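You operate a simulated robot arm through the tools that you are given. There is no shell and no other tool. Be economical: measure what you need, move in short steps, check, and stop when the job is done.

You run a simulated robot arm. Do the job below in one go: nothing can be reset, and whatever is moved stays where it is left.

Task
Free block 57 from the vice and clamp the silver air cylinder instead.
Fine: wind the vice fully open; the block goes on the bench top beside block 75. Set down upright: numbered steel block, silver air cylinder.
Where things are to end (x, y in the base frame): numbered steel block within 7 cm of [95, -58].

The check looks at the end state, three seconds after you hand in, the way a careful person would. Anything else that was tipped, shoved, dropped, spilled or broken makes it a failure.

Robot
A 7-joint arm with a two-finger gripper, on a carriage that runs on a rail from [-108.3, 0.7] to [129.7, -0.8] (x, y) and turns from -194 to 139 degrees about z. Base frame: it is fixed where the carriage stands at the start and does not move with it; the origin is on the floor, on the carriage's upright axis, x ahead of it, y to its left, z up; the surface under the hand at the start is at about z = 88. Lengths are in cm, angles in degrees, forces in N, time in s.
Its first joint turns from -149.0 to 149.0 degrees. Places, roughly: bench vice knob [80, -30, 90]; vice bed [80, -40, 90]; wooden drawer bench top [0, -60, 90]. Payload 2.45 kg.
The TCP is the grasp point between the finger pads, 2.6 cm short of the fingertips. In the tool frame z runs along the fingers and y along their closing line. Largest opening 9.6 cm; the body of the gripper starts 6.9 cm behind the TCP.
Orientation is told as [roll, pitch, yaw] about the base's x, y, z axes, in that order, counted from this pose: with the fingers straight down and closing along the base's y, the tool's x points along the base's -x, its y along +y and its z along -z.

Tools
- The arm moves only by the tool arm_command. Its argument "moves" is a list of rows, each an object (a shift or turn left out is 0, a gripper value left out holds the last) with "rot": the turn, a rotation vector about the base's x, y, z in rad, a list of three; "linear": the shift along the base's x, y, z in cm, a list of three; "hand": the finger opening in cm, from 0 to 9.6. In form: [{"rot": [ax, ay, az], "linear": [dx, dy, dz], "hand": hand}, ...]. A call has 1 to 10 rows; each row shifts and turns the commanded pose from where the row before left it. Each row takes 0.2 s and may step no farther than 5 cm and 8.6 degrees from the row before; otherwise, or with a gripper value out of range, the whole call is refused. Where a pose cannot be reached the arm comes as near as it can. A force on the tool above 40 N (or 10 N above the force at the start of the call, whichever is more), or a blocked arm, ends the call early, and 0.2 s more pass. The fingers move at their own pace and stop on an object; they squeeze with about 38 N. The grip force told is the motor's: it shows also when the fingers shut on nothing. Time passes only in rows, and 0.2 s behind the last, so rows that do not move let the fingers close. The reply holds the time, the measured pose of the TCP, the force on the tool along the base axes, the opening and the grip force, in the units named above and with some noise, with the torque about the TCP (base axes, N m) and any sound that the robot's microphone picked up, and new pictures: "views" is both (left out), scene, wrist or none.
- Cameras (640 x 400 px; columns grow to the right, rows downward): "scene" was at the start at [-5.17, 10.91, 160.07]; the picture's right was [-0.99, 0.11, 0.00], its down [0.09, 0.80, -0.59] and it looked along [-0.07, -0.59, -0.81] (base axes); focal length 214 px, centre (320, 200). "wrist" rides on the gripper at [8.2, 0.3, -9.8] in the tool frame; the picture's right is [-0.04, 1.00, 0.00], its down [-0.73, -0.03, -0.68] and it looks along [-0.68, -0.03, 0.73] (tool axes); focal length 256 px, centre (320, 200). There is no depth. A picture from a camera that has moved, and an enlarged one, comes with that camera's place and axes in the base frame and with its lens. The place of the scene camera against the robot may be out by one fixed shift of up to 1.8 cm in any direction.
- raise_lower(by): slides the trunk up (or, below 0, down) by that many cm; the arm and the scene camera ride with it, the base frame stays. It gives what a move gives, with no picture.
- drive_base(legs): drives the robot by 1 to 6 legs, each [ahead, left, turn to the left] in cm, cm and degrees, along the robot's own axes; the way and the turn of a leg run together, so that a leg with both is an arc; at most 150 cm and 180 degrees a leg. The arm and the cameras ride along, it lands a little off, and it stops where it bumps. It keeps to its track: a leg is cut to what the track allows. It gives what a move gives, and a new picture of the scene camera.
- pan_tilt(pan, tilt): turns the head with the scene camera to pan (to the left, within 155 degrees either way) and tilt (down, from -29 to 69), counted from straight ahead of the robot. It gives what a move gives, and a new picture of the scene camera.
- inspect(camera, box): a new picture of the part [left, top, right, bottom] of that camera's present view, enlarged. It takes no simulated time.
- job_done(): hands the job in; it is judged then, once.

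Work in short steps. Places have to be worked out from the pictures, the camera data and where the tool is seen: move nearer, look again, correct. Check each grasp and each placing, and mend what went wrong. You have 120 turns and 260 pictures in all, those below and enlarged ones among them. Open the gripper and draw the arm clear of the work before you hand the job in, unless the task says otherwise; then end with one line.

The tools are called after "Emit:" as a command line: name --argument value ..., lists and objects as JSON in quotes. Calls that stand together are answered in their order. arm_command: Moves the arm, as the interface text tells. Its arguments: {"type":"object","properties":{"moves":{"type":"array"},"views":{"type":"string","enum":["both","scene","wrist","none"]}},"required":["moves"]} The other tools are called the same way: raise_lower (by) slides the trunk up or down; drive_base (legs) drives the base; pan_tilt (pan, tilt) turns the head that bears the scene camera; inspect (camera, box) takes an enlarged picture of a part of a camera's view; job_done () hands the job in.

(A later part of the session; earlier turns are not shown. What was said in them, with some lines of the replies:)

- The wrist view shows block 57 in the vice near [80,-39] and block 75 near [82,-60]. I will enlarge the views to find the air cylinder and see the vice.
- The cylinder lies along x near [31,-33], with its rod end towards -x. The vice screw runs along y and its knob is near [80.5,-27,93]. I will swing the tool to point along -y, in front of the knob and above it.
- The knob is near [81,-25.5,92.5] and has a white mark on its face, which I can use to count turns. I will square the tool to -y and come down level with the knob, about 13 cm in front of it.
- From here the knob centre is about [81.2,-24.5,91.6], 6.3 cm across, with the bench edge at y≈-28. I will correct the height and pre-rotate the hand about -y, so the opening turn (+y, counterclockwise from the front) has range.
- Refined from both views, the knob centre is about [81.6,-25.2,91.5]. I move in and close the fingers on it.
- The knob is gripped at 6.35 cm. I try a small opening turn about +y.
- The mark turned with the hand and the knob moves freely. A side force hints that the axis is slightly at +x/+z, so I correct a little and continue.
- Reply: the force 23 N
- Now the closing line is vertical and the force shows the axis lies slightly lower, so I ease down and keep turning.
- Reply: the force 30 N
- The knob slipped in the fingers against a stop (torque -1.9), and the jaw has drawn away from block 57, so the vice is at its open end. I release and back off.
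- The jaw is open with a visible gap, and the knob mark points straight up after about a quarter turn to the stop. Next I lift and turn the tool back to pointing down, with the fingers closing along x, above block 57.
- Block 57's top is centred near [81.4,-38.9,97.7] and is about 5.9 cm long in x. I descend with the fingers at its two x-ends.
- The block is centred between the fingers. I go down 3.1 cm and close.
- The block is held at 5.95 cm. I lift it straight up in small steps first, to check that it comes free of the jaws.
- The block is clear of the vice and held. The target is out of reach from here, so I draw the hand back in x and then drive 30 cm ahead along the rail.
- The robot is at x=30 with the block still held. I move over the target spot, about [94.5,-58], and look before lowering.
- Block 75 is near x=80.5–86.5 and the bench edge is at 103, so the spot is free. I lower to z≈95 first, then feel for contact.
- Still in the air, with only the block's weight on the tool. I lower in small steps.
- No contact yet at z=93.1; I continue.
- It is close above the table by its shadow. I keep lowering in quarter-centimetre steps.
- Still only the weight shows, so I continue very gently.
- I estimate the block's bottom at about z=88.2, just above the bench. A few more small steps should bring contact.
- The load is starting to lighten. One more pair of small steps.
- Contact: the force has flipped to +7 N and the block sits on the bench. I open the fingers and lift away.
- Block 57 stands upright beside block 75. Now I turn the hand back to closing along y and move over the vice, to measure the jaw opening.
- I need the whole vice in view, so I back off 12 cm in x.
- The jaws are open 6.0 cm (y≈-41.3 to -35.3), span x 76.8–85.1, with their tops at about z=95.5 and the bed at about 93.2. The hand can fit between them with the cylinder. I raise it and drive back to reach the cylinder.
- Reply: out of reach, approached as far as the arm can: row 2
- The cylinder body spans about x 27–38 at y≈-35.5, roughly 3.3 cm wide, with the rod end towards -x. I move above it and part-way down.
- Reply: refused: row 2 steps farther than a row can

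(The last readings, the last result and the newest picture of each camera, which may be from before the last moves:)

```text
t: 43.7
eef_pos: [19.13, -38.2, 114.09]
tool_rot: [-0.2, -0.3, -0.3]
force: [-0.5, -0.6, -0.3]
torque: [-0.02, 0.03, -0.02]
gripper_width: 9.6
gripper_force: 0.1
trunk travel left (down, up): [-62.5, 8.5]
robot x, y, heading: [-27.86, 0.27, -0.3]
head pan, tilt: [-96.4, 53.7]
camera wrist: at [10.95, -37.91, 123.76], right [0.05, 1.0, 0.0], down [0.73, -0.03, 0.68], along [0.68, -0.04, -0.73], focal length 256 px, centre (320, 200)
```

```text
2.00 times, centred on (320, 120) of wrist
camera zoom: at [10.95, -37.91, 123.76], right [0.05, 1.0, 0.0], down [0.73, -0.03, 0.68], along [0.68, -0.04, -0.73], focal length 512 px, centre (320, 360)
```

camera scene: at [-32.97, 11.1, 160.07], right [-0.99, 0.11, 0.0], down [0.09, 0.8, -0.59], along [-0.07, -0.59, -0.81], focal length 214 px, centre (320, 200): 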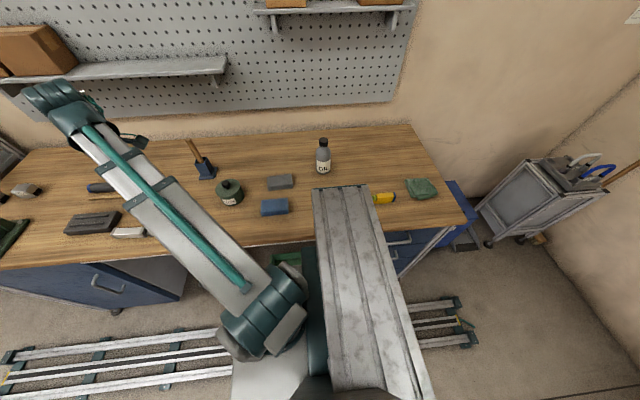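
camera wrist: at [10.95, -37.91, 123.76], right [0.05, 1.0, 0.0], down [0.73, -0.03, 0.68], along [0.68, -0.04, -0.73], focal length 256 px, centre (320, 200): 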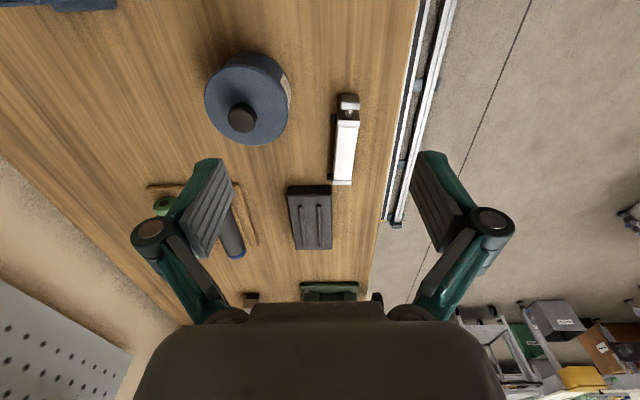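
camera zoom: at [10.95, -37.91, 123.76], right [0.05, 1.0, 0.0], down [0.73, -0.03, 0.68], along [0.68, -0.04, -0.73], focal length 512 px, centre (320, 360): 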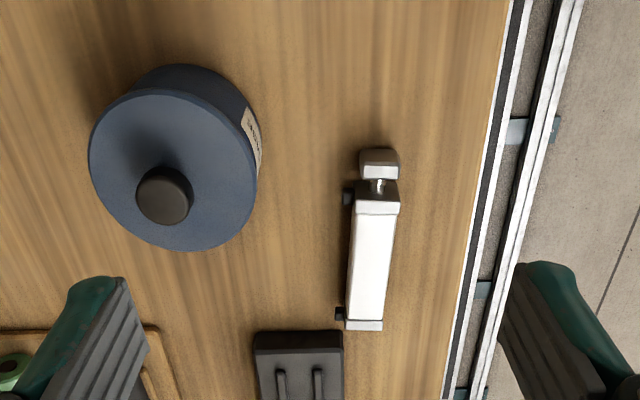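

Now with shorter steps. The body's axis seems turned about -4°, so I match that with the hand.

Emit:
arm_command --moves '[{"linear": [4, 0.7, -1.5], "rot": [0.003, 0.005, -0.03]}, {"linear": [4, 0.7, -2], "rot": [0, 0, -0.03]}, {"linear": [4, 0.7, -2]}, {"linear": [1.3, 0.6, -4]}, {"linear": [0, 0, -3]}, {}]' --views "wrist"

Emit:
inspect --camera "wrist" --box '[200, 20, 440, 220]'

```text
t: 45.1
eef_pos: [32.23, -35.31, 101.66]
tool_rot: [0.0, -0.1, -4.0]
force: [0.0, -0.1, -0.3]
torque: [-0.02, -0.02, -0.03]
gripper_width: 9.6
gripper_force: 0.0
trunk travel left (down, up): [-62.5, 8.5]
robot x, y, heading: [-27.93, 0.5, -0.1]
head pan, tilt: [-96.4, 53.7]
camera wrist: at [24.13, -34.64, 111.44], right [0.11, 0.99, 0.0], down [0.73, -0.08, 0.68], along [0.68, -0.07, -0.73], focal length 256 px, centre (320, 200)
```

wrist: 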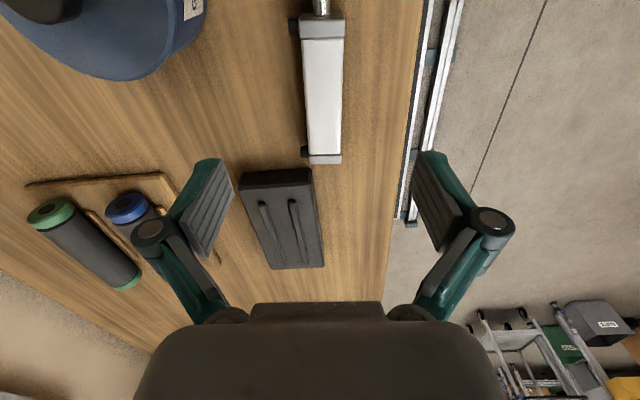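

```text
2.00 times, centred on (320, 120) of wrist
camera zoom: at [24.13, -34.64, 111.44], right [0.11, 0.99, 0.0], down [0.73, -0.08, 0.68], along [0.68, -0.07, -0.73], focal length 512 px, centre (320, 360)
```

zoom: 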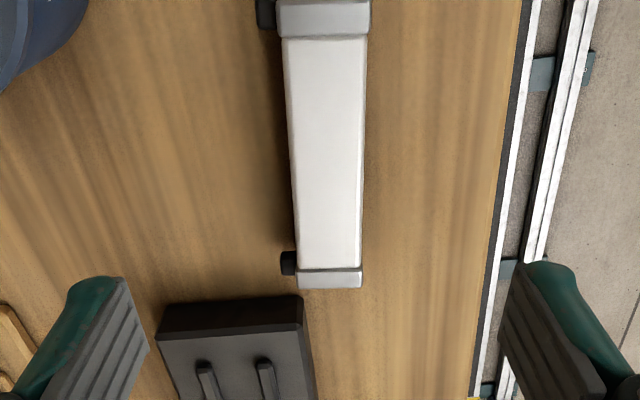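

The alignment is good: body centre ≈[32.6,-35.1], 3.05 cm wide, with small ports at the ends on the -y side. I descend to z≈91.5 and close.

Emit:
arm_command --moves '[{"linear": [0.3, 0.15, -4], "hand": 6.5}, {"linear": [0, 0, -4]}, {"linear": [0, 0, -2.1]}, {"hand": 1.5}, {"hand": 1.5}, {"hand": 1.5}, {"hand": 1.5}]' --views "wrist"

```text
t: 46.7
eef_pos: [32.29, -35.34, 91.36]
tool_rot: [-0.1, -0.1, -3.9]
force: [0.2, -0.8, 0.4]
torque: [0.02, -0.03, 0.03]
gripper_width: 3.16
gripper_force: 37.7
trunk travel left (down, up): [-62.5, 8.5]
robot x, y, heading: [-27.7, 0.19, -0.1]
head pan, tilt: [-96.4, 53.7]
camera wrist: at [24.24, -34.65, 101.25], right [0.11, 0.99, 0.0], down [0.73, -0.08, 0.68], along [0.68, -0.07, -0.73], focal length 256 px, centre (320, 200)
```

wrist: 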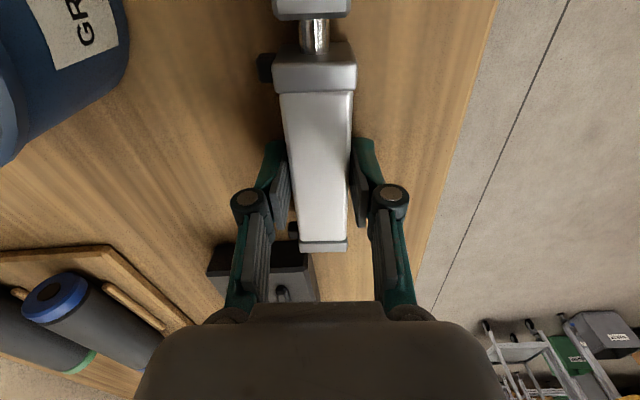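

The cylinder is gripped at 3.16 cm, with its body centre at the TCP and its bottom about 3.6 cm below the TCP. I lift it and square the yaw.

Emit:
arm_command --moves '[{"linear": [0, 0, 2]}, {"linear": [0, 0, 4]}, {"linear": [0, 0, 4]}, {"linear": [0, 0, 4], "rot": [0, 0, 0.035]}, {"linear": [0, 0, 4], "rot": [0, 0, 0.035]}]' --views "wrist"

```text
t: 47.9
eef_pos: [32.54, -35.39, 109.63]
tool_rot: [-0.2, -0.1, 0.3]
force: [0.6, 0.3, -3.2]
torque: [-0.02, -0.02, -0.03]
gripper_width: 3.17
gripper_force: 37.6
trunk travel left (down, up): [-62.5, 8.5]
robot x, y, heading: [-28.21, 0.19, -0.2]
head pan, tilt: [-96.4, 53.7]
camera wrist: at [24.4, -35.21, 119.41], right [0.04, 1.0, 0.0], down [0.73, -0.03, 0.68], along [0.68, -0.03, -0.73], focal length 256 px, centre (320, 200)
```

wrist: 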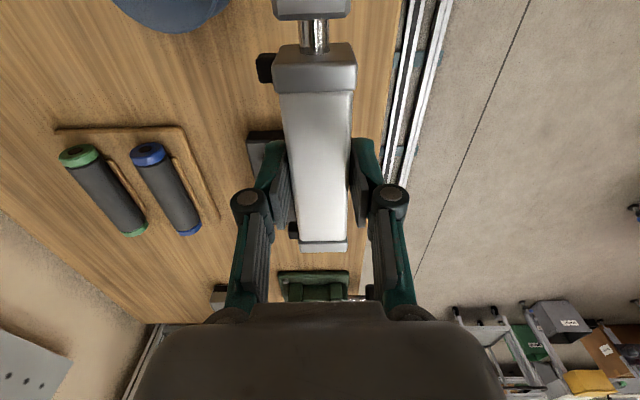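

The cylinder is lifted in balance. I drive back towards the vice.

Emit:
drive_base --legs '[[40, 0, 0]]'

Emit:
arm_command --moves '[{"linear": [4, -1, 0]}, {"linear": [4, -1, 0]}, {"linear": [0.5, -0.8, 0]}, {}]' --views "wrist"

```text
t: 50.4
eef_pos: [72.05, -35.86, 109.57]
tool_rot: [0.0, 0.0, 0.0]
force: [-0.5, 0.2, -2.2]
torque: [-0.03, -0.04, 0.0]
gripper_width: 3.14
gripper_force: 37.7
trunk travel left (down, up): [-62.5, 8.5]
robot x, y, heading: [11.68, -0.14, -0.4]
head pan, tilt: [-96.4, 53.7]
camera scene: at [6.77, 10.85, 160.08], right [-0.99, 0.12, 0.0], down [0.09, 0.8, -0.59], along [-0.07, -0.59, -0.81], focal length 214 px, centre (320, 200)
```

scene: 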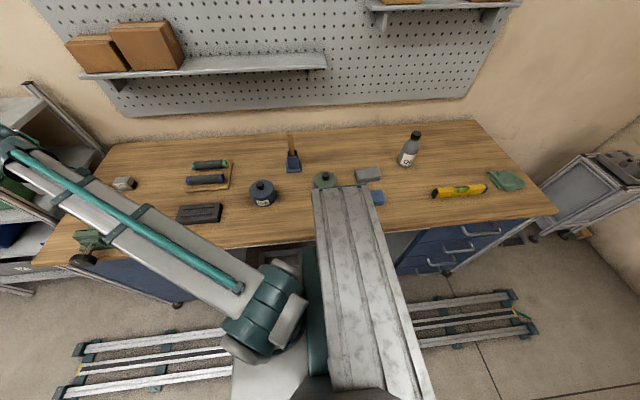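

```text
t: 51.4
eef_pos: [80.46, -38.6, 109.51]
tool_rot: [-0.1, 0.0, 0.1]
force: [-0.7, 1.0, -2.5]
torque: [0.0, -0.02, 0.0]
gripper_width: 3.14
gripper_force: 38.1
trunk travel left (down, up): [-62.5, 8.5]
robot x, y, heading: [11.65, -0.16, -0.4]
head pan, tilt: [-96.4, 53.7]
camera wrist: at [72.33, -38.32, 119.35], right [0.04, 1.0, 0.0], down [0.73, -0.03, 0.68], along [0.68, -0.03, -0.73], focal length 256 px, centre (320, 200)
```

wrist: 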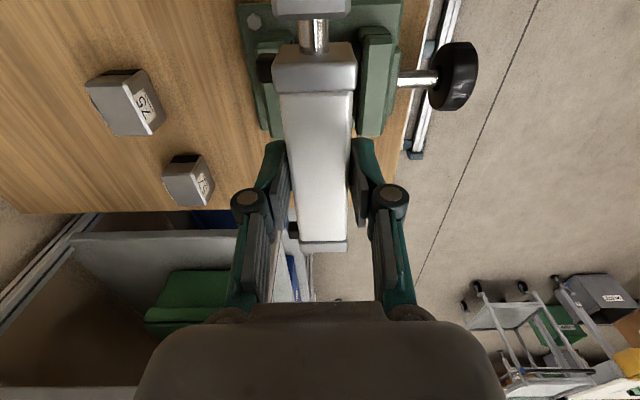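

The cylinder is over the vice. I check the jaw extents against the ports with an enlarged view.

Emit:
inspect --camera "wrist" --box '[220, 0, 420, 260]'

```text
1.54 times, centred on (320, 130) of wrist
camera zoom: at [72.33, -38.32, 119.35], right [0.04, 1.0, 0.0], down [0.73, -0.03, 0.68], along [0.68, -0.03, -0.73], focal length 394 px, centre (320, 308)
```

zoom: 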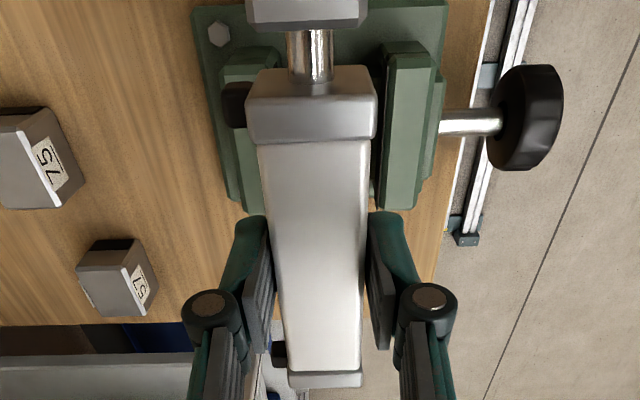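

The jaw centre is x≈81.2 and the ports will lie just outside the jaws. I lower to just above the jaws, centred between them.

Emit:
arm_command --moves '[{"linear": [0.6, 0.25, -2]}, {"linear": [0, 0, -3]}, {"linear": [0, 0, -3]}, {"linear": [0, 0, -1]}, {}]' --views "wrist"

Emit:
inspect --camera "wrist" --box '[220, 0, 420, 260]'

Emit:
inspect --camera "scene" --box '[40, 170, 160, 270]'

```text
t: 52.6
eef_pos: [81.18, -38.35, 100.38]
tool_rot: [-0.1, 0.0, 0.0]
force: [-0.1, -0.6, -2.3]
torque: [0.01, -0.03, -0.02]
gripper_width: 3.16
gripper_force: 37.8
trunk travel left (down, up): [-62.5, 8.5]
robot x, y, heading: [11.65, 0.16, -0.3]
head pan, tilt: [-96.4, 53.7]
camera wrist: at [73.03, -38.05, 110.28], right [0.04, 1.0, 0.0], down [0.73, -0.03, 0.68], along [0.68, -0.03, -0.73], focal length 256 px, centre (320, 200)
```

wrist: 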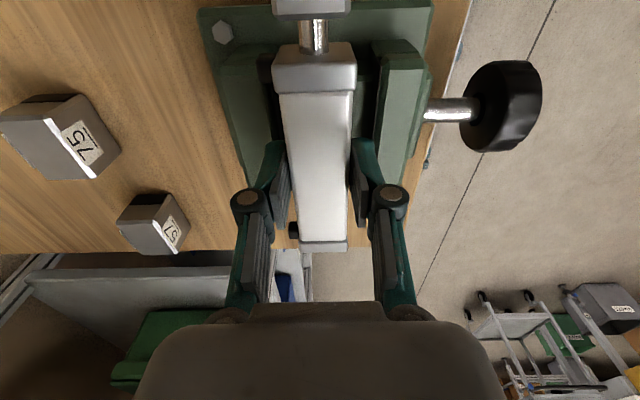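

```text
1.54 times, centred on (320, 130) of wrist
camera zoom: at [73.03, -38.05, 110.28], right [0.04, 1.0, 0.0], down [0.73, -0.03, 0.68], along [0.68, -0.03, -0.73], focal length 394 px, centre (320, 308)
```

zoom: 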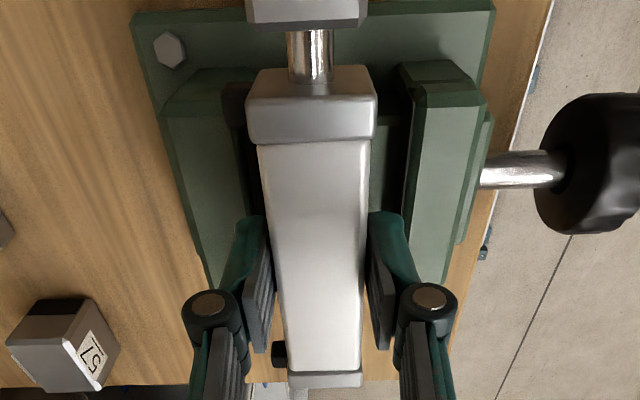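

```text
4.00 times, centred on (100, 220) of scene
camera zoom: at [6.71, 10.85, 160.07], right [-0.99, 0.12, 0.0], down [0.09, 0.8, -0.59], along [-0.07, -0.59, -0.81], focal length 858 px, centre (1200, 120)
```

zoom: 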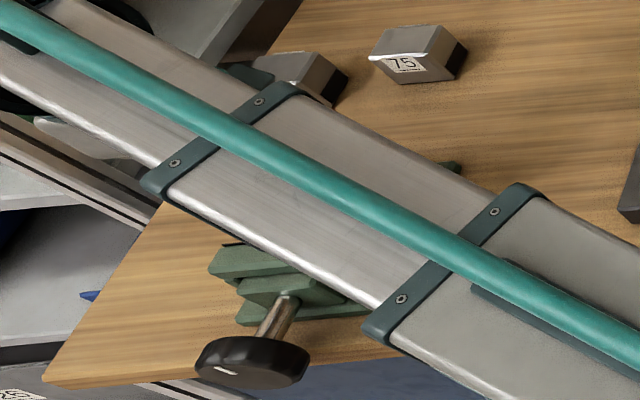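

The jaws run from about y=-41.2 to -35.0, so centre is -38.1; I shift +0.15 and lower towards the bed.

Emit:
arm_command --moves '[{"linear": [0, 0.15, -1]}, {"linear": [0, 0, -1]}, {"linear": [0, 0, -0.6]}, {"linear": [0, 0, -0.3]}, {}]' --views "wrist"

```text
t: 53.8
eef_pos: [81.16, -38.11, 97.71]
tool_rot: [-0.2, -0.1, 0.0]
force: [0.4, 0.1, 3.8]
torque: [-0.18, 0.01, -0.02]
gripper_width: 3.13
gripper_force: 37.4
trunk travel left (down, up): [-62.5, 8.5]
robot x, y, heading: [11.25, -0.27, -0.5]
head pan, tilt: [-96.4, 53.7]
camera wrist: at [72.99, -37.95, 107.52], right [0.04, 1.0, 0.0], down [0.73, -0.03, 0.68], along [0.68, -0.03, -0.73], focal length 256 px, centre (320, 200)
```

wrist: 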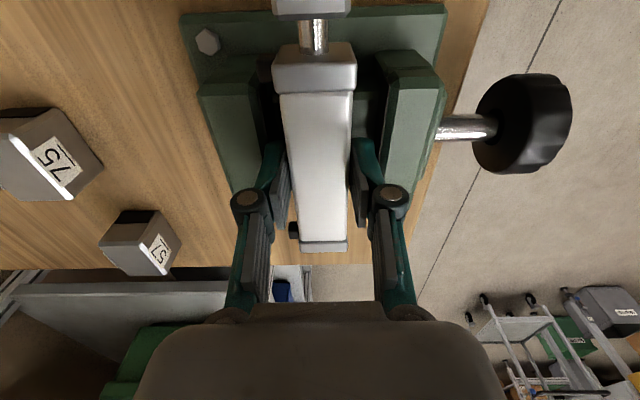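

There is a light contact (+3.8 N) with torque -0.18 about x, which suggests a touch about 3 cm to the -y side, possibly a finger on the fixed jaw. I look closely.

Emit:
inspect --camera "wrist" --box '[190, 60, 450, 222]'

```text
2.46 times, centred on (320, 141) of wrist
camera zoom: at [72.99, -37.95, 107.52], right [0.04, 1.0, 0.0], down [0.73, -0.03, 0.68], along [0.68, -0.03, -0.73], focal length 630 px, centre (320, 345)
```

zoom: 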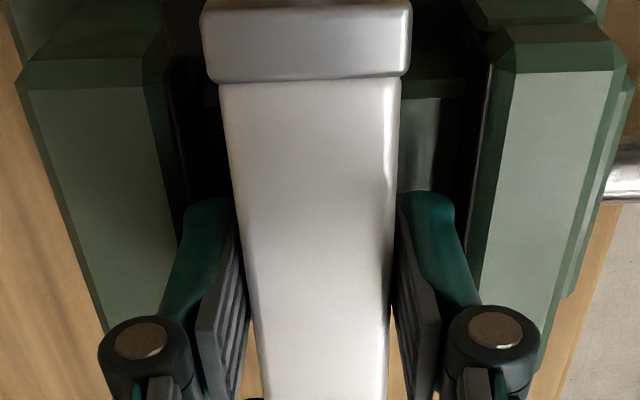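

The left finger is very near the fixed jaw's liner, and there is more room on the right. I lift slightly, shift +0.2 in y, and try again gently.

Emit:
arm_command --moves '[{"linear": [0, 0, 0.6]}, {"linear": [0, 0.2, 0]}, {"linear": [0, 0, -0.3]}, {"linear": [0, 0, -0.3]}, {}]' --views "none"

Emit:
arm_command --moves '[{"linear": [0, 0, -0.2]}, {"linear": [0, 0, -0.1]}, {}]' --views "none"

```text
t: 55.0
eef_pos: [81.22, -38.0, 97.63]
tool_rot: [-0.2, 0.0, 0.0]
force: [-0.2, -0.4, -3.6]
torque: [-0.03, -0.03, -0.03]
gripper_width: 3.14
gripper_force: 38.0
trunk travel left (down, up): [-62.5, 8.5]
robot x, y, heading: [11.84, -0.33, -0.3]
head pan, tilt: [-96.4, 53.7]
```

```text
t: 55.8
eef_pos: [81.11, -38.01, 97.29]
tool_rot: [-0.1, -0.2, 0.0]
force: [0.6, 0.5, -2.6]
torque: [0.0, -0.03, 0.0]
gripper_width: 3.14
gripper_force: 38.0
trunk travel left (down, up): [-62.5, 8.5]
robot x, y, heading: [11.97, 0.11, -0.4]
head pan, tilt: [-96.4, 53.7]
```

That cleared it; only the weight is felt at z=97.3. I continue down to the bed.

Emit:
arm_command --moves '[{"linear": [0, 0, -0.2]}, {"linear": [0, 0, -0.15]}, {}]' --views "none"

Emit:
arm_command --moves '[{"linear": [0, 0, -0.15]}, {"linear": [0, 0, -0.1]}, {}]' --views "wrist"

```text
t: 56.6
eef_pos: [81.14, -37.91, 97.04]
tool_rot: [-0.1, -0.1, 0.0]
force: [-0.9, -1.0, -1.7]
torque: [0.01, -0.05, -0.01]
gripper_width: 3.16
gripper_force: 37.9
trunk travel left (down, up): [-62.5, 8.5]
robot x, y, heading: [11.89, -0.08, -0.3]
head pan, tilt: [-96.4, 53.7]
```

```text
t: 57.4
eef_pos: [81.19, -37.86, 96.88]
tool_rot: [-0.1, -0.1, 0.0]
force: [3.6, -1.3, 23.7]
torque: [-0.02, 0.5, 0.05]
gripper_width: 3.15
gripper_force: 37.8
trunk travel left (down, up): [-62.5, 8.5]
robot x, y, heading: [11.9, 0.01, -0.7]
head pan, tilt: [-96.4, 53.7]
camera wrist: at [72.95, -37.76, 106.72], right [0.04, 1.0, 0.0], down [0.73, -0.03, 0.68], along [0.68, -0.03, -0.73], focal length 256 px, centre (320, 200)
```

wrist: 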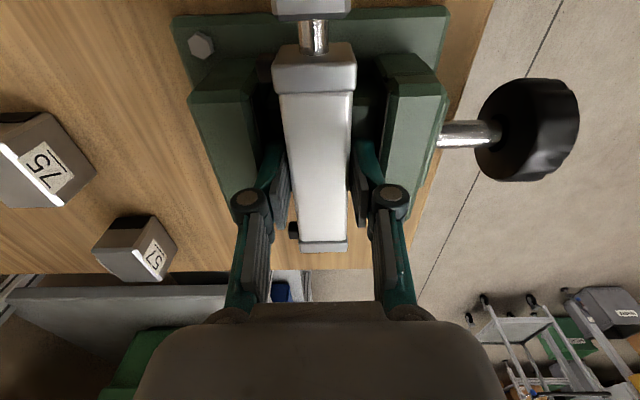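

Firm contact at z=96.9 with no torque about x, so the cylinder is on the bed. I ease up, open just slightly between the jaws, and lift straight out.

Emit:
arm_command --moves '[{"linear": [0, 0, 0.12]}, {"hand": 3.5}, {"hand": 3.6}, {"linear": [0, 0, 0.5]}, {"linear": [0, 0, 1]}, {"linear": [0, 0, 2]}, {"linear": [0, 0, 4]}]' --views "wrist"

```text
t: 59.0
eef_pos: [81.29, -38.05, 104.49]
tool_rot: [-0.1, 0.0, 0.1]
force: [0.0, 0.6, -0.7]
torque: [0.0, 0.03, 0.0]
gripper_width: 3.6
gripper_force: 0.2
trunk travel left (down, up): [-62.5, 8.5]
robot x, y, heading: [11.6, -0.01, -0.1]
head pan, tilt: [-96.4, 53.7]
camera wrist: at [73.1, -37.75, 114.26], right [0.04, 1.0, 0.0], down [0.73, -0.03, 0.68], along [0.68, -0.03, -0.73], focal length 256 px, centre (320, 200)
```

wrist: 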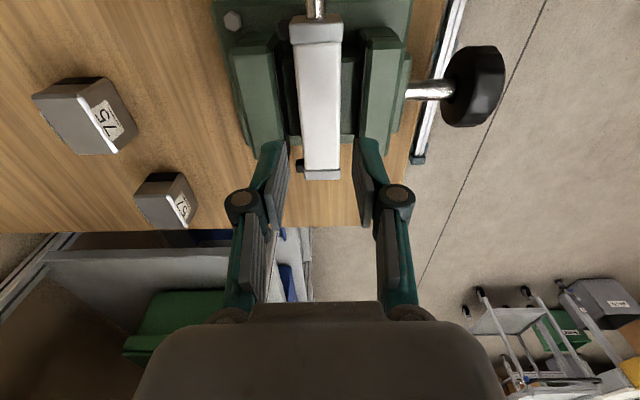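

The cylinder lies centred on the bed with both ports outside the jaws. Next I go back to the knob: lift, turn about z by +80°, then swing to point along -y.

Emit:
arm_command --moves '[{"linear": [0, 0, 4], "rot": [0, 0, 0.14], "hand": 9.6}, {"linear": [0, 0, 4], "rot": [0, 0, 0.14]}, {"linear": [0, 2, 1], "rot": [0, 0, 0.14]}, {"linear": [0, 2, 0], "rot": [0, 0, 0.14]}, {"linear": [0, 2, 0], "rot": [0, 0, 0.14]}, {"linear": [0, 2, 0], "rot": [0, 0, 0.14]}, {"linear": [0, 2, 0], "rot": [0, 0, 0.14]}, {"linear": [0, 2, 0], "rot": [0, 0, 0.14]}, {"linear": [0, 2, 0], "rot": [0, 0, 0.14]}, {"linear": [0, 2, 0], "rot": [0, 0, 0.13]}]' --views "none"

Emit:
arm_command --moves '[{"linear": [0, 2, 0], "rot": [-0.148, 0, 0]}, {"linear": [0, 2, 0], "rot": [-0.148, 0, 0]}, {"linear": [0, 2, 0], "rot": [-0.148, 0, 0]}, {"linear": [0, 2, 0], "rot": [-0.148, 0, 0]}, {"linear": [0, 2, 0], "rot": [-0.148, 0, 0]}, {"linear": [0, 0, 0], "rot": [-0.148, 0, 0]}, {"linear": [0, 0, 0], "rot": [-0.148, 0, 0]}, {"linear": [0, 0, 0], "rot": [-0.148, 0, 0]}, {"linear": [0, 0, 0], "rot": [-0.148, 0, 0]}, {"linear": [0, 0, 0], "rot": [-0.148, 0, 0]}]' --views "none"

```text
t: 61.2
eef_pos: [81.26, -22.07, 113.23]
tool_rot: [-0.2, -0.1, 79.7]
force: [0.0, -0.4, -0.8]
torque: [0.03, 0.02, 0.02]
gripper_width: 9.6
gripper_force: 0.3
trunk travel left (down, up): [-62.5, 8.5]
robot x, y, heading: [11.94, -0.21, -0.6]
head pan, tilt: [-96.4, 53.7]
```

```text
t: 63.4
eef_pos: [81.18, -12.07, 113.35]
tool_rot: [-63.6, 78.4, 26.1]
force: [0.2, -0.6, 0.8]
torque: [-0.03, 0.0, 0.03]
gripper_width: 9.61
gripper_force: 0.0
trunk travel left (down, up): [-62.5, 8.5]
robot x, y, heading: [11.88, -0.39, -0.2]
head pan, tilt: [-96.4, 53.7]
```

Nearly horizontal. I finish the tilt and come down level with the knob.

Emit:
arm_command --moves '[{"linear": [0.2, 0, -3], "rot": [-0.091, 0, 0]}, {"linear": [0.2, 0, -4.5]}, {"linear": [0, 0, -4.7]}, {"linear": [0, 0, -4.7]}, {"linear": [0, 0, -4.7]}, {}]' --views "wrist"

```text
t: 64.8
eef_pos: [81.63, -12.06, 91.68]
tool_rot: [-89.7, 79.7, 0.3]
force: [-0.1, 0.1, 0.3]
torque: [0.02, -0.02, 0.01]
gripper_width: 9.58
gripper_force: 0.1
trunk travel left (down, up): [-62.5, 8.5]
robot x, y, heading: [12.03, 0.2, -0.3]
head pan, tilt: [-96.4, 53.7]
camera wrist: at [79.76, -2.31, 99.68], right [-0.98, 0.0, -0.22], down [0.16, 0.68, -0.72], along [0.15, -0.73, -0.66], focal length 256 px, centre (320, 200)
```

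wrist: 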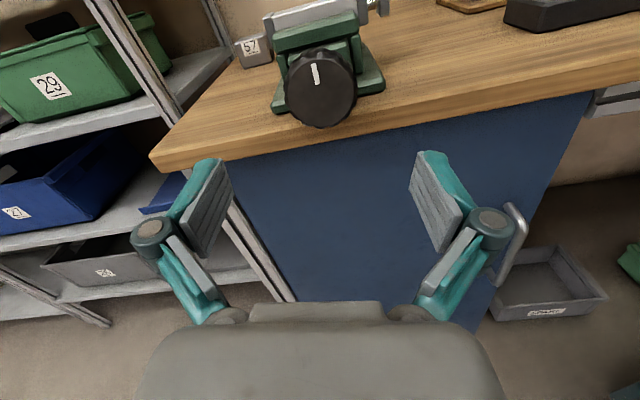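

Lined up with the knob. I move in and close on it.

Emit:
arm_command --moves '[{"linear": [0, -3.2, 0]}, {"linear": [0, -3.2, 0]}, {"linear": [0, -3.2, 0]}, {"linear": [0, -2.8, 0]}, {"hand": 5}, {"hand": 5}, {"hand": 5}]' --views "wrist"

```text
t: 66.4
eef_pos: [81.5, -24.36, 91.76]
tool_rot: [-89.4, 79.6, 0.6]
force: [-13.1, 5.5, -8.1]
torque: [-0.01, -0.09, -0.33]
gripper_width: 6.28
gripper_force: 44.6
trunk travel left (down, up): [-62.5, 8.5]
robot x, y, heading: [11.94, -0.2, -0.3]
head pan, tilt: [-96.4, 53.7]
camera wrist: at [79.75, -14.7, 99.66], right [-0.98, 0.0, -0.22], down [0.16, 0.68, -0.71], along [0.15, -0.73, -0.66], focal length 256 px, centre (320, 200)
```

wrist: 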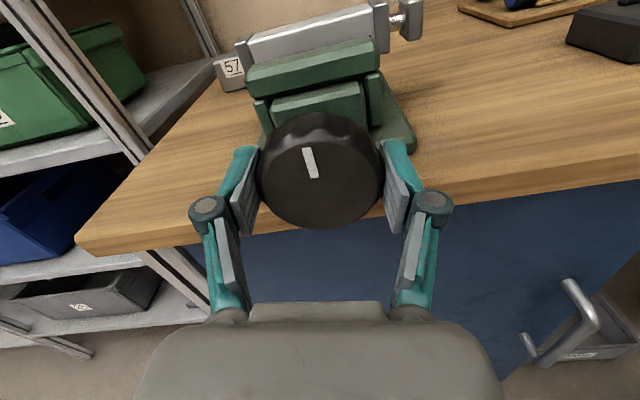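

Gripped. I turn about -y (clockwise) to close, easing x by -0.2.

Emit:
arm_command --moves '[{"linear": [-0.2, 0, -0.1], "rot": [0, -0.14, 0]}, {"rot": [0, -0.14, 0]}, {"rot": [0, -0.14, 0]}, {"rot": [0, -0.14, 0]}, {"rot": [0, -0.14, 0]}, {"rot": [0, -0.14, 0]}, {"rot": [0, -0.14, 0]}, {"rot": [0, -0.14, 0]}, {"rot": [0, -0.14, 0]}, {"rot": [0, -0.14, 0]}]' --views "wrist"

```text
t: 68.6
eef_pos: [81.55, -24.3, 91.58]
tool_rot: [-90.1, -0.7, 0.1]
force: [5.5, 5.6, -3.6]
torque: [-0.25, 0.01, 1.05]
gripper_width: 6.23
gripper_force: 44.8
trunk travel left (down, up): [-62.5, 8.5]
robot x, y, heading: [12.07, 0.36, -0.2]
head pan, tilt: [-96.4, 53.7]
camera wrist: at [73.27, -14.71, 91.15], right [0.05, 0.0, -1.0], down [0.73, 0.68, 0.04], along [0.68, -0.73, 0.04], focal length 256 px, centre (320, 200)
```

wrist: 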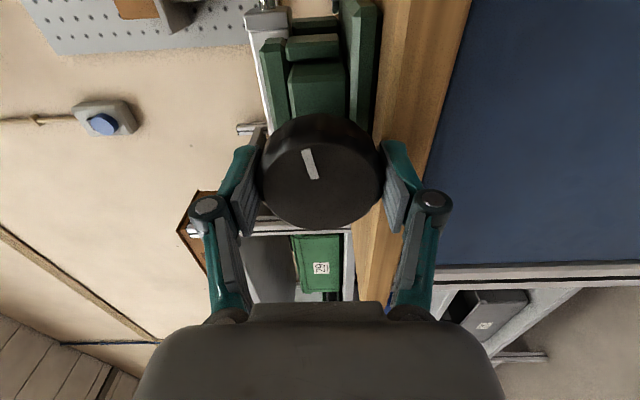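

The knob turned with the hand by 80°, with little torque so far. I continue.

Emit:
arm_command --moves '[{"linear": [0, 0, 0], "rot": [0, -0.14, 0]}, {"rot": [0, -0.14, 0]}, {"rot": [0, -0.14, 0]}, {"rot": [0, -0.14, 0]}, {"rot": [0, -0.14, 0]}, {"rot": [0, -0.14, 0]}, {"rot": [0, -0.14, 0]}, {"rot": [0, -0.14, 0]}, {"rot": [0, -0.14, 0]}, {"rot": [0, -0.14, 0]}]' --views "wrist"

Emit:
inspect --camera "scene" --box '[40, 170, 160, 270]'

```text
t: 70.8
eef_pos: [81.51, -24.35, 91.38]
tool_rot: [-89.7, -80.8, -0.2]
force: [9.5, 4.9, -20.2]
torque: [-0.49, 0.04, 0.35]
gripper_width: 6.21
gripper_force: 45.2
trunk travel left (down, up): [-62.5, 8.5]
robot x, y, heading: [11.68, -0.05, -0.4]
head pan, tilt: [-96.4, 53.7]
camera wrist: at [80.56, -14.71, 83.37], right [0.99, 0.0, -0.12], down [0.09, 0.68, 0.73], along [0.08, -0.73, 0.67], focal length 256 px, centre (320, 200)
```

wrist: 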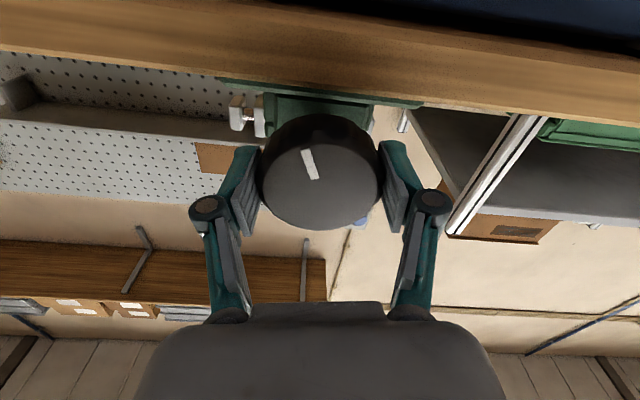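

```text
4.00 times, centred on (100, 220) of scene
camera zoom: at [6.99, 10.86, 160.07], right [-0.99, 0.12, 0.0], down [0.09, 0.8, -0.59], along [-0.07, -0.59, -0.81], focal length 858 px, centre (1200, 120)
```

zoom: 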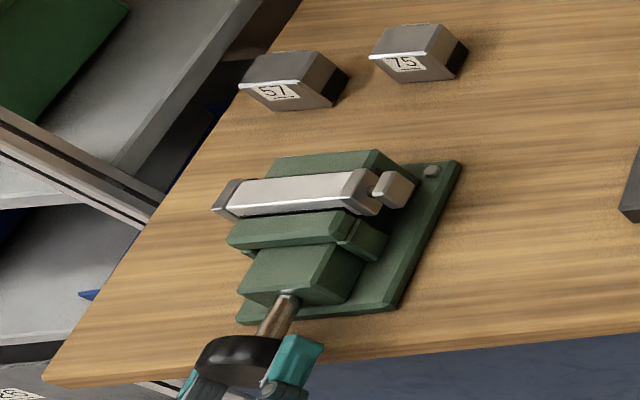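

The jaw has advanced against the cylinder, which is near the fixed jaw; no firm resistance yet. I turn on further until torque shows.

Emit:
arm_command --moves '[{"linear": [0, 0, -0.15], "rot": [0, -0.14, 0]}, {"rot": [0, -0.14, 0]}, {"rot": [0, -0.14, 0]}, {}]' --views "wrist"

```text
t: 71.8
eef_pos: [81.52, -24.54, 91.47]
tool_rot: [90.6, -75.1, 179.5]
force: [20.9, 3.5, -3.4]
torque: [-0.49, 0.35, -0.42]
gripper_width: 6.22
gripper_force: 45.2
trunk travel left (down, up): [-62.5, 8.5]
robot x, y, heading: [11.76, -0.26, -0.2]
head pan, tilt: [-96.4, 53.7]
camera wrist: at [83.99, -14.73, 83.64], right [0.96, 0.0, 0.3], down [-0.22, 0.68, 0.7], along [-0.2, -0.73, 0.65], focal length 256 px, centre (320, 200)
```

wrist: 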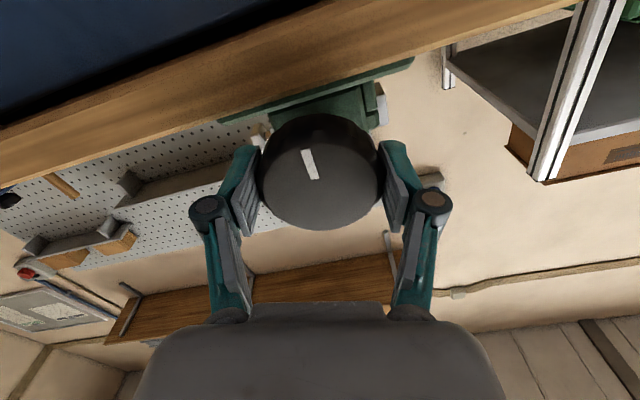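

It is still turning (185° in all) and the hand still has range. I continue with a small x correction.

Emit:
arm_command --moves '[{"linear": [0.25, 0, 0], "rot": [0, -0.14, 0]}, {"rot": [0, -0.14, 0]}, {"rot": [0, -0.14, 0]}, {}]' --views "wrist"

Emit:
inspect --camera "scene" --box '[40, 170, 160, 270]'

```text
t: 72.8
eef_pos: [81.71, -24.56, 91.49]
tool_rot: [90.0, -51.0, 179.8]
force: [14.1, -11.0, 5.1]
torque: [-0.06, 0.83, -0.32]
gripper_width: 6.25
gripper_force: 44.8
trunk travel left (down, up): [-62.5, 8.5]
robot x, y, heading: [12.02, -0.21, -0.3]
head pan, tilt: [-96.4, 53.7]
camera wrist: at [87.06, -14.86, 85.35], right [0.75, 0.0, 0.66], down [-0.48, 0.68, 0.55], along [-0.45, -0.73, 0.51], focal length 256 px, centre (320, 200)
```

wrist: 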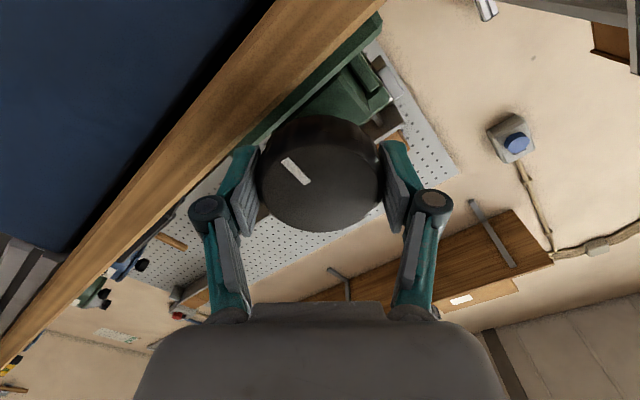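

```text
4.00 times, centred on (100, 220) of scene
camera zoom: at [6.81, 10.77, 160.09], right [-0.99, 0.12, 0.0], down [0.09, 0.8, -0.59], along [-0.07, -0.59, -0.81], focal length 858 px, centre (1200, 120)
```

zoom: 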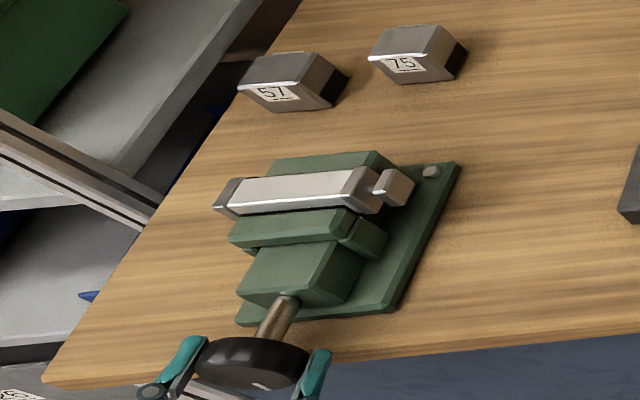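

The mark slipped about 25° in the fingers, so the screw is holding. I turn a little more to confirm it is tight.

Emit:
arm_command --moves '[{"rot": [0, -0.12, 0]}, {"rot": [0, -0.12, 0]}, {"rot": [0, -0.12, 0]}]' --views "wrist"

```text
t: 73.6
eef_pos: [81.65, -24.67, 91.59]
tool_rot: [90.0, -30.5, 179.9]
force: [16.3, -9.5, 11.5]
torque: [-0.17, 1.34, 0.38]
gripper_width: 6.36
gripper_force: 45.6
trunk travel left (down, up): [-62.5, 8.5]
robot x, y, heading: [12.02, -0.42, -0.5]
head pan, tilt: [-96.4, 53.7]
camera wrist: at [88.85, -14.86, 87.69], right [0.47, 0.0, 0.88], down [-0.65, 0.68, 0.35], along [-0.6, -0.73, 0.32], focal length 256 px, centre (320, 200)
```

wrist: 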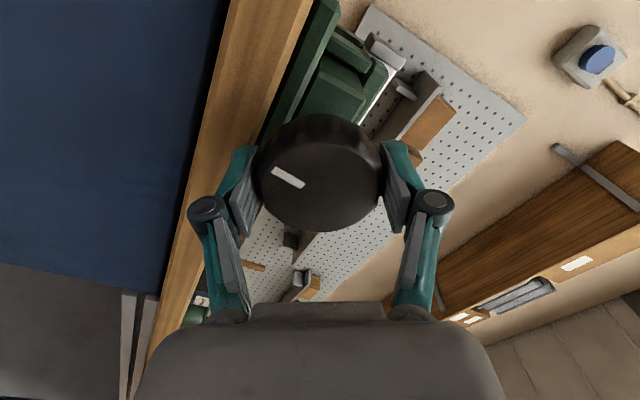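

Torque has risen to 1.3 N m and the fingers slip on a fixed knob, so the vice is tight. I release and withdraw along +y, then up.

Emit:
arm_command --moves '[{"rot": [0, 0.08, 0], "linear": [0, 0.3, 0], "hand": 8.5}, {"hand": 9.6}, {"linear": [0, 4, 0]}, {"linear": [0, 4, 0]}, {"linear": [0, 3, 2]}, {"linear": [0, 0, 4]}, {"linear": [0, 0, 4]}, {"linear": [0, 0, 4]}]' --views "both"

Emit:
inspect --camera "scene" --box '[40, 150, 160, 250]'

```text
t: 75.4
eef_pos: [81.44, -13.18, 105.36]
tool_rot: [89.8, -35.1, 180.0]
force: [0.4, -0.7, -0.1]
torque: [0.0, -0.01, -0.05]
gripper_width: 9.6
gripper_force: 0.0
trunk travel left (down, up): [-62.5, 8.5]
robot x, y, heading: [12.19, 0.38, -0.4]
head pan, tilt: [-96.4, 53.7]
camera scene: at [6.67, 10.87, 160.07], right [-0.99, 0.12, 0.0], down [0.09, 0.8, -0.59], along [-0.07, -0.59, -0.81], focal length 214 px, centre (320, 200)
camera wrist: at [88.29, -3.53, 100.99], right [0.54, 0.0, 0.84], down [-0.62, 0.68, 0.4], along [-0.57, -0.73, 0.37], focal length 256 px, centre (320, 200)
```

scene: 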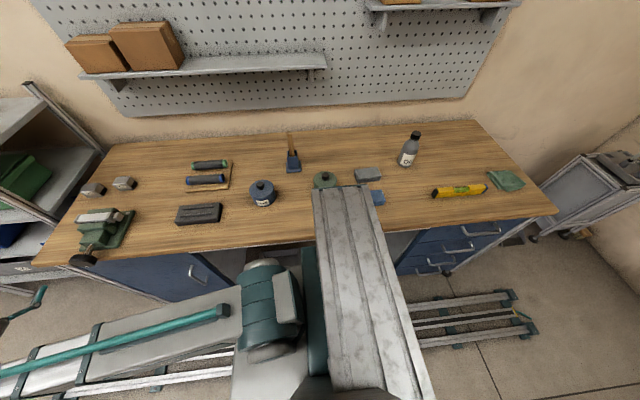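
wrist: 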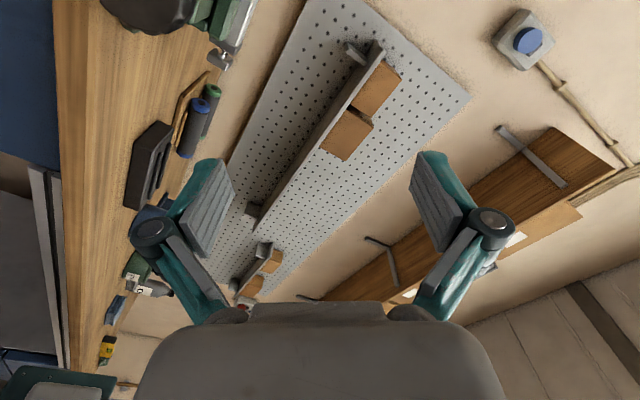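

```text
4.00 times, centred on (100, 200) of scene
camera zoom: at [6.67, 10.87, 160.07], right [-0.99, 0.12, 0.0], down [0.09, 0.8, -0.59], along [-0.07, -0.59, -0.81], focal length 858 px, centre (1200, 200)
```

zoom: 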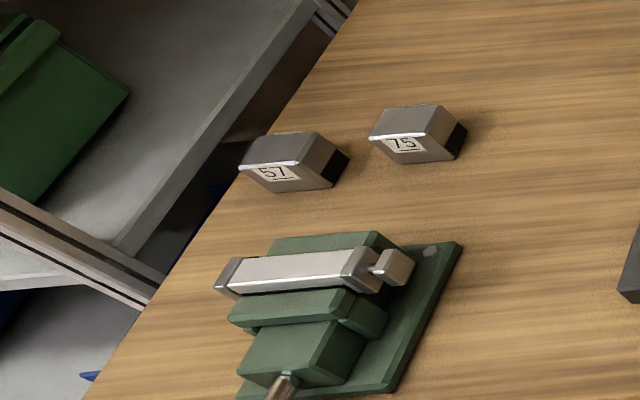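

The cylinder is level and clamped between the jaws, block 57 stands upright next to block 75, the bench is otherwise untouched and the arm is clear. I hand in.

Emit:
job_done

```text
The job is handed in.
```

Block 57 is out of the vice and upright on the bench beside block 75, at about [94.8, -57.9]. The silver air cylinder is clamped in its place, kept lying as I found it, since I took "upright" to mean the same side up.
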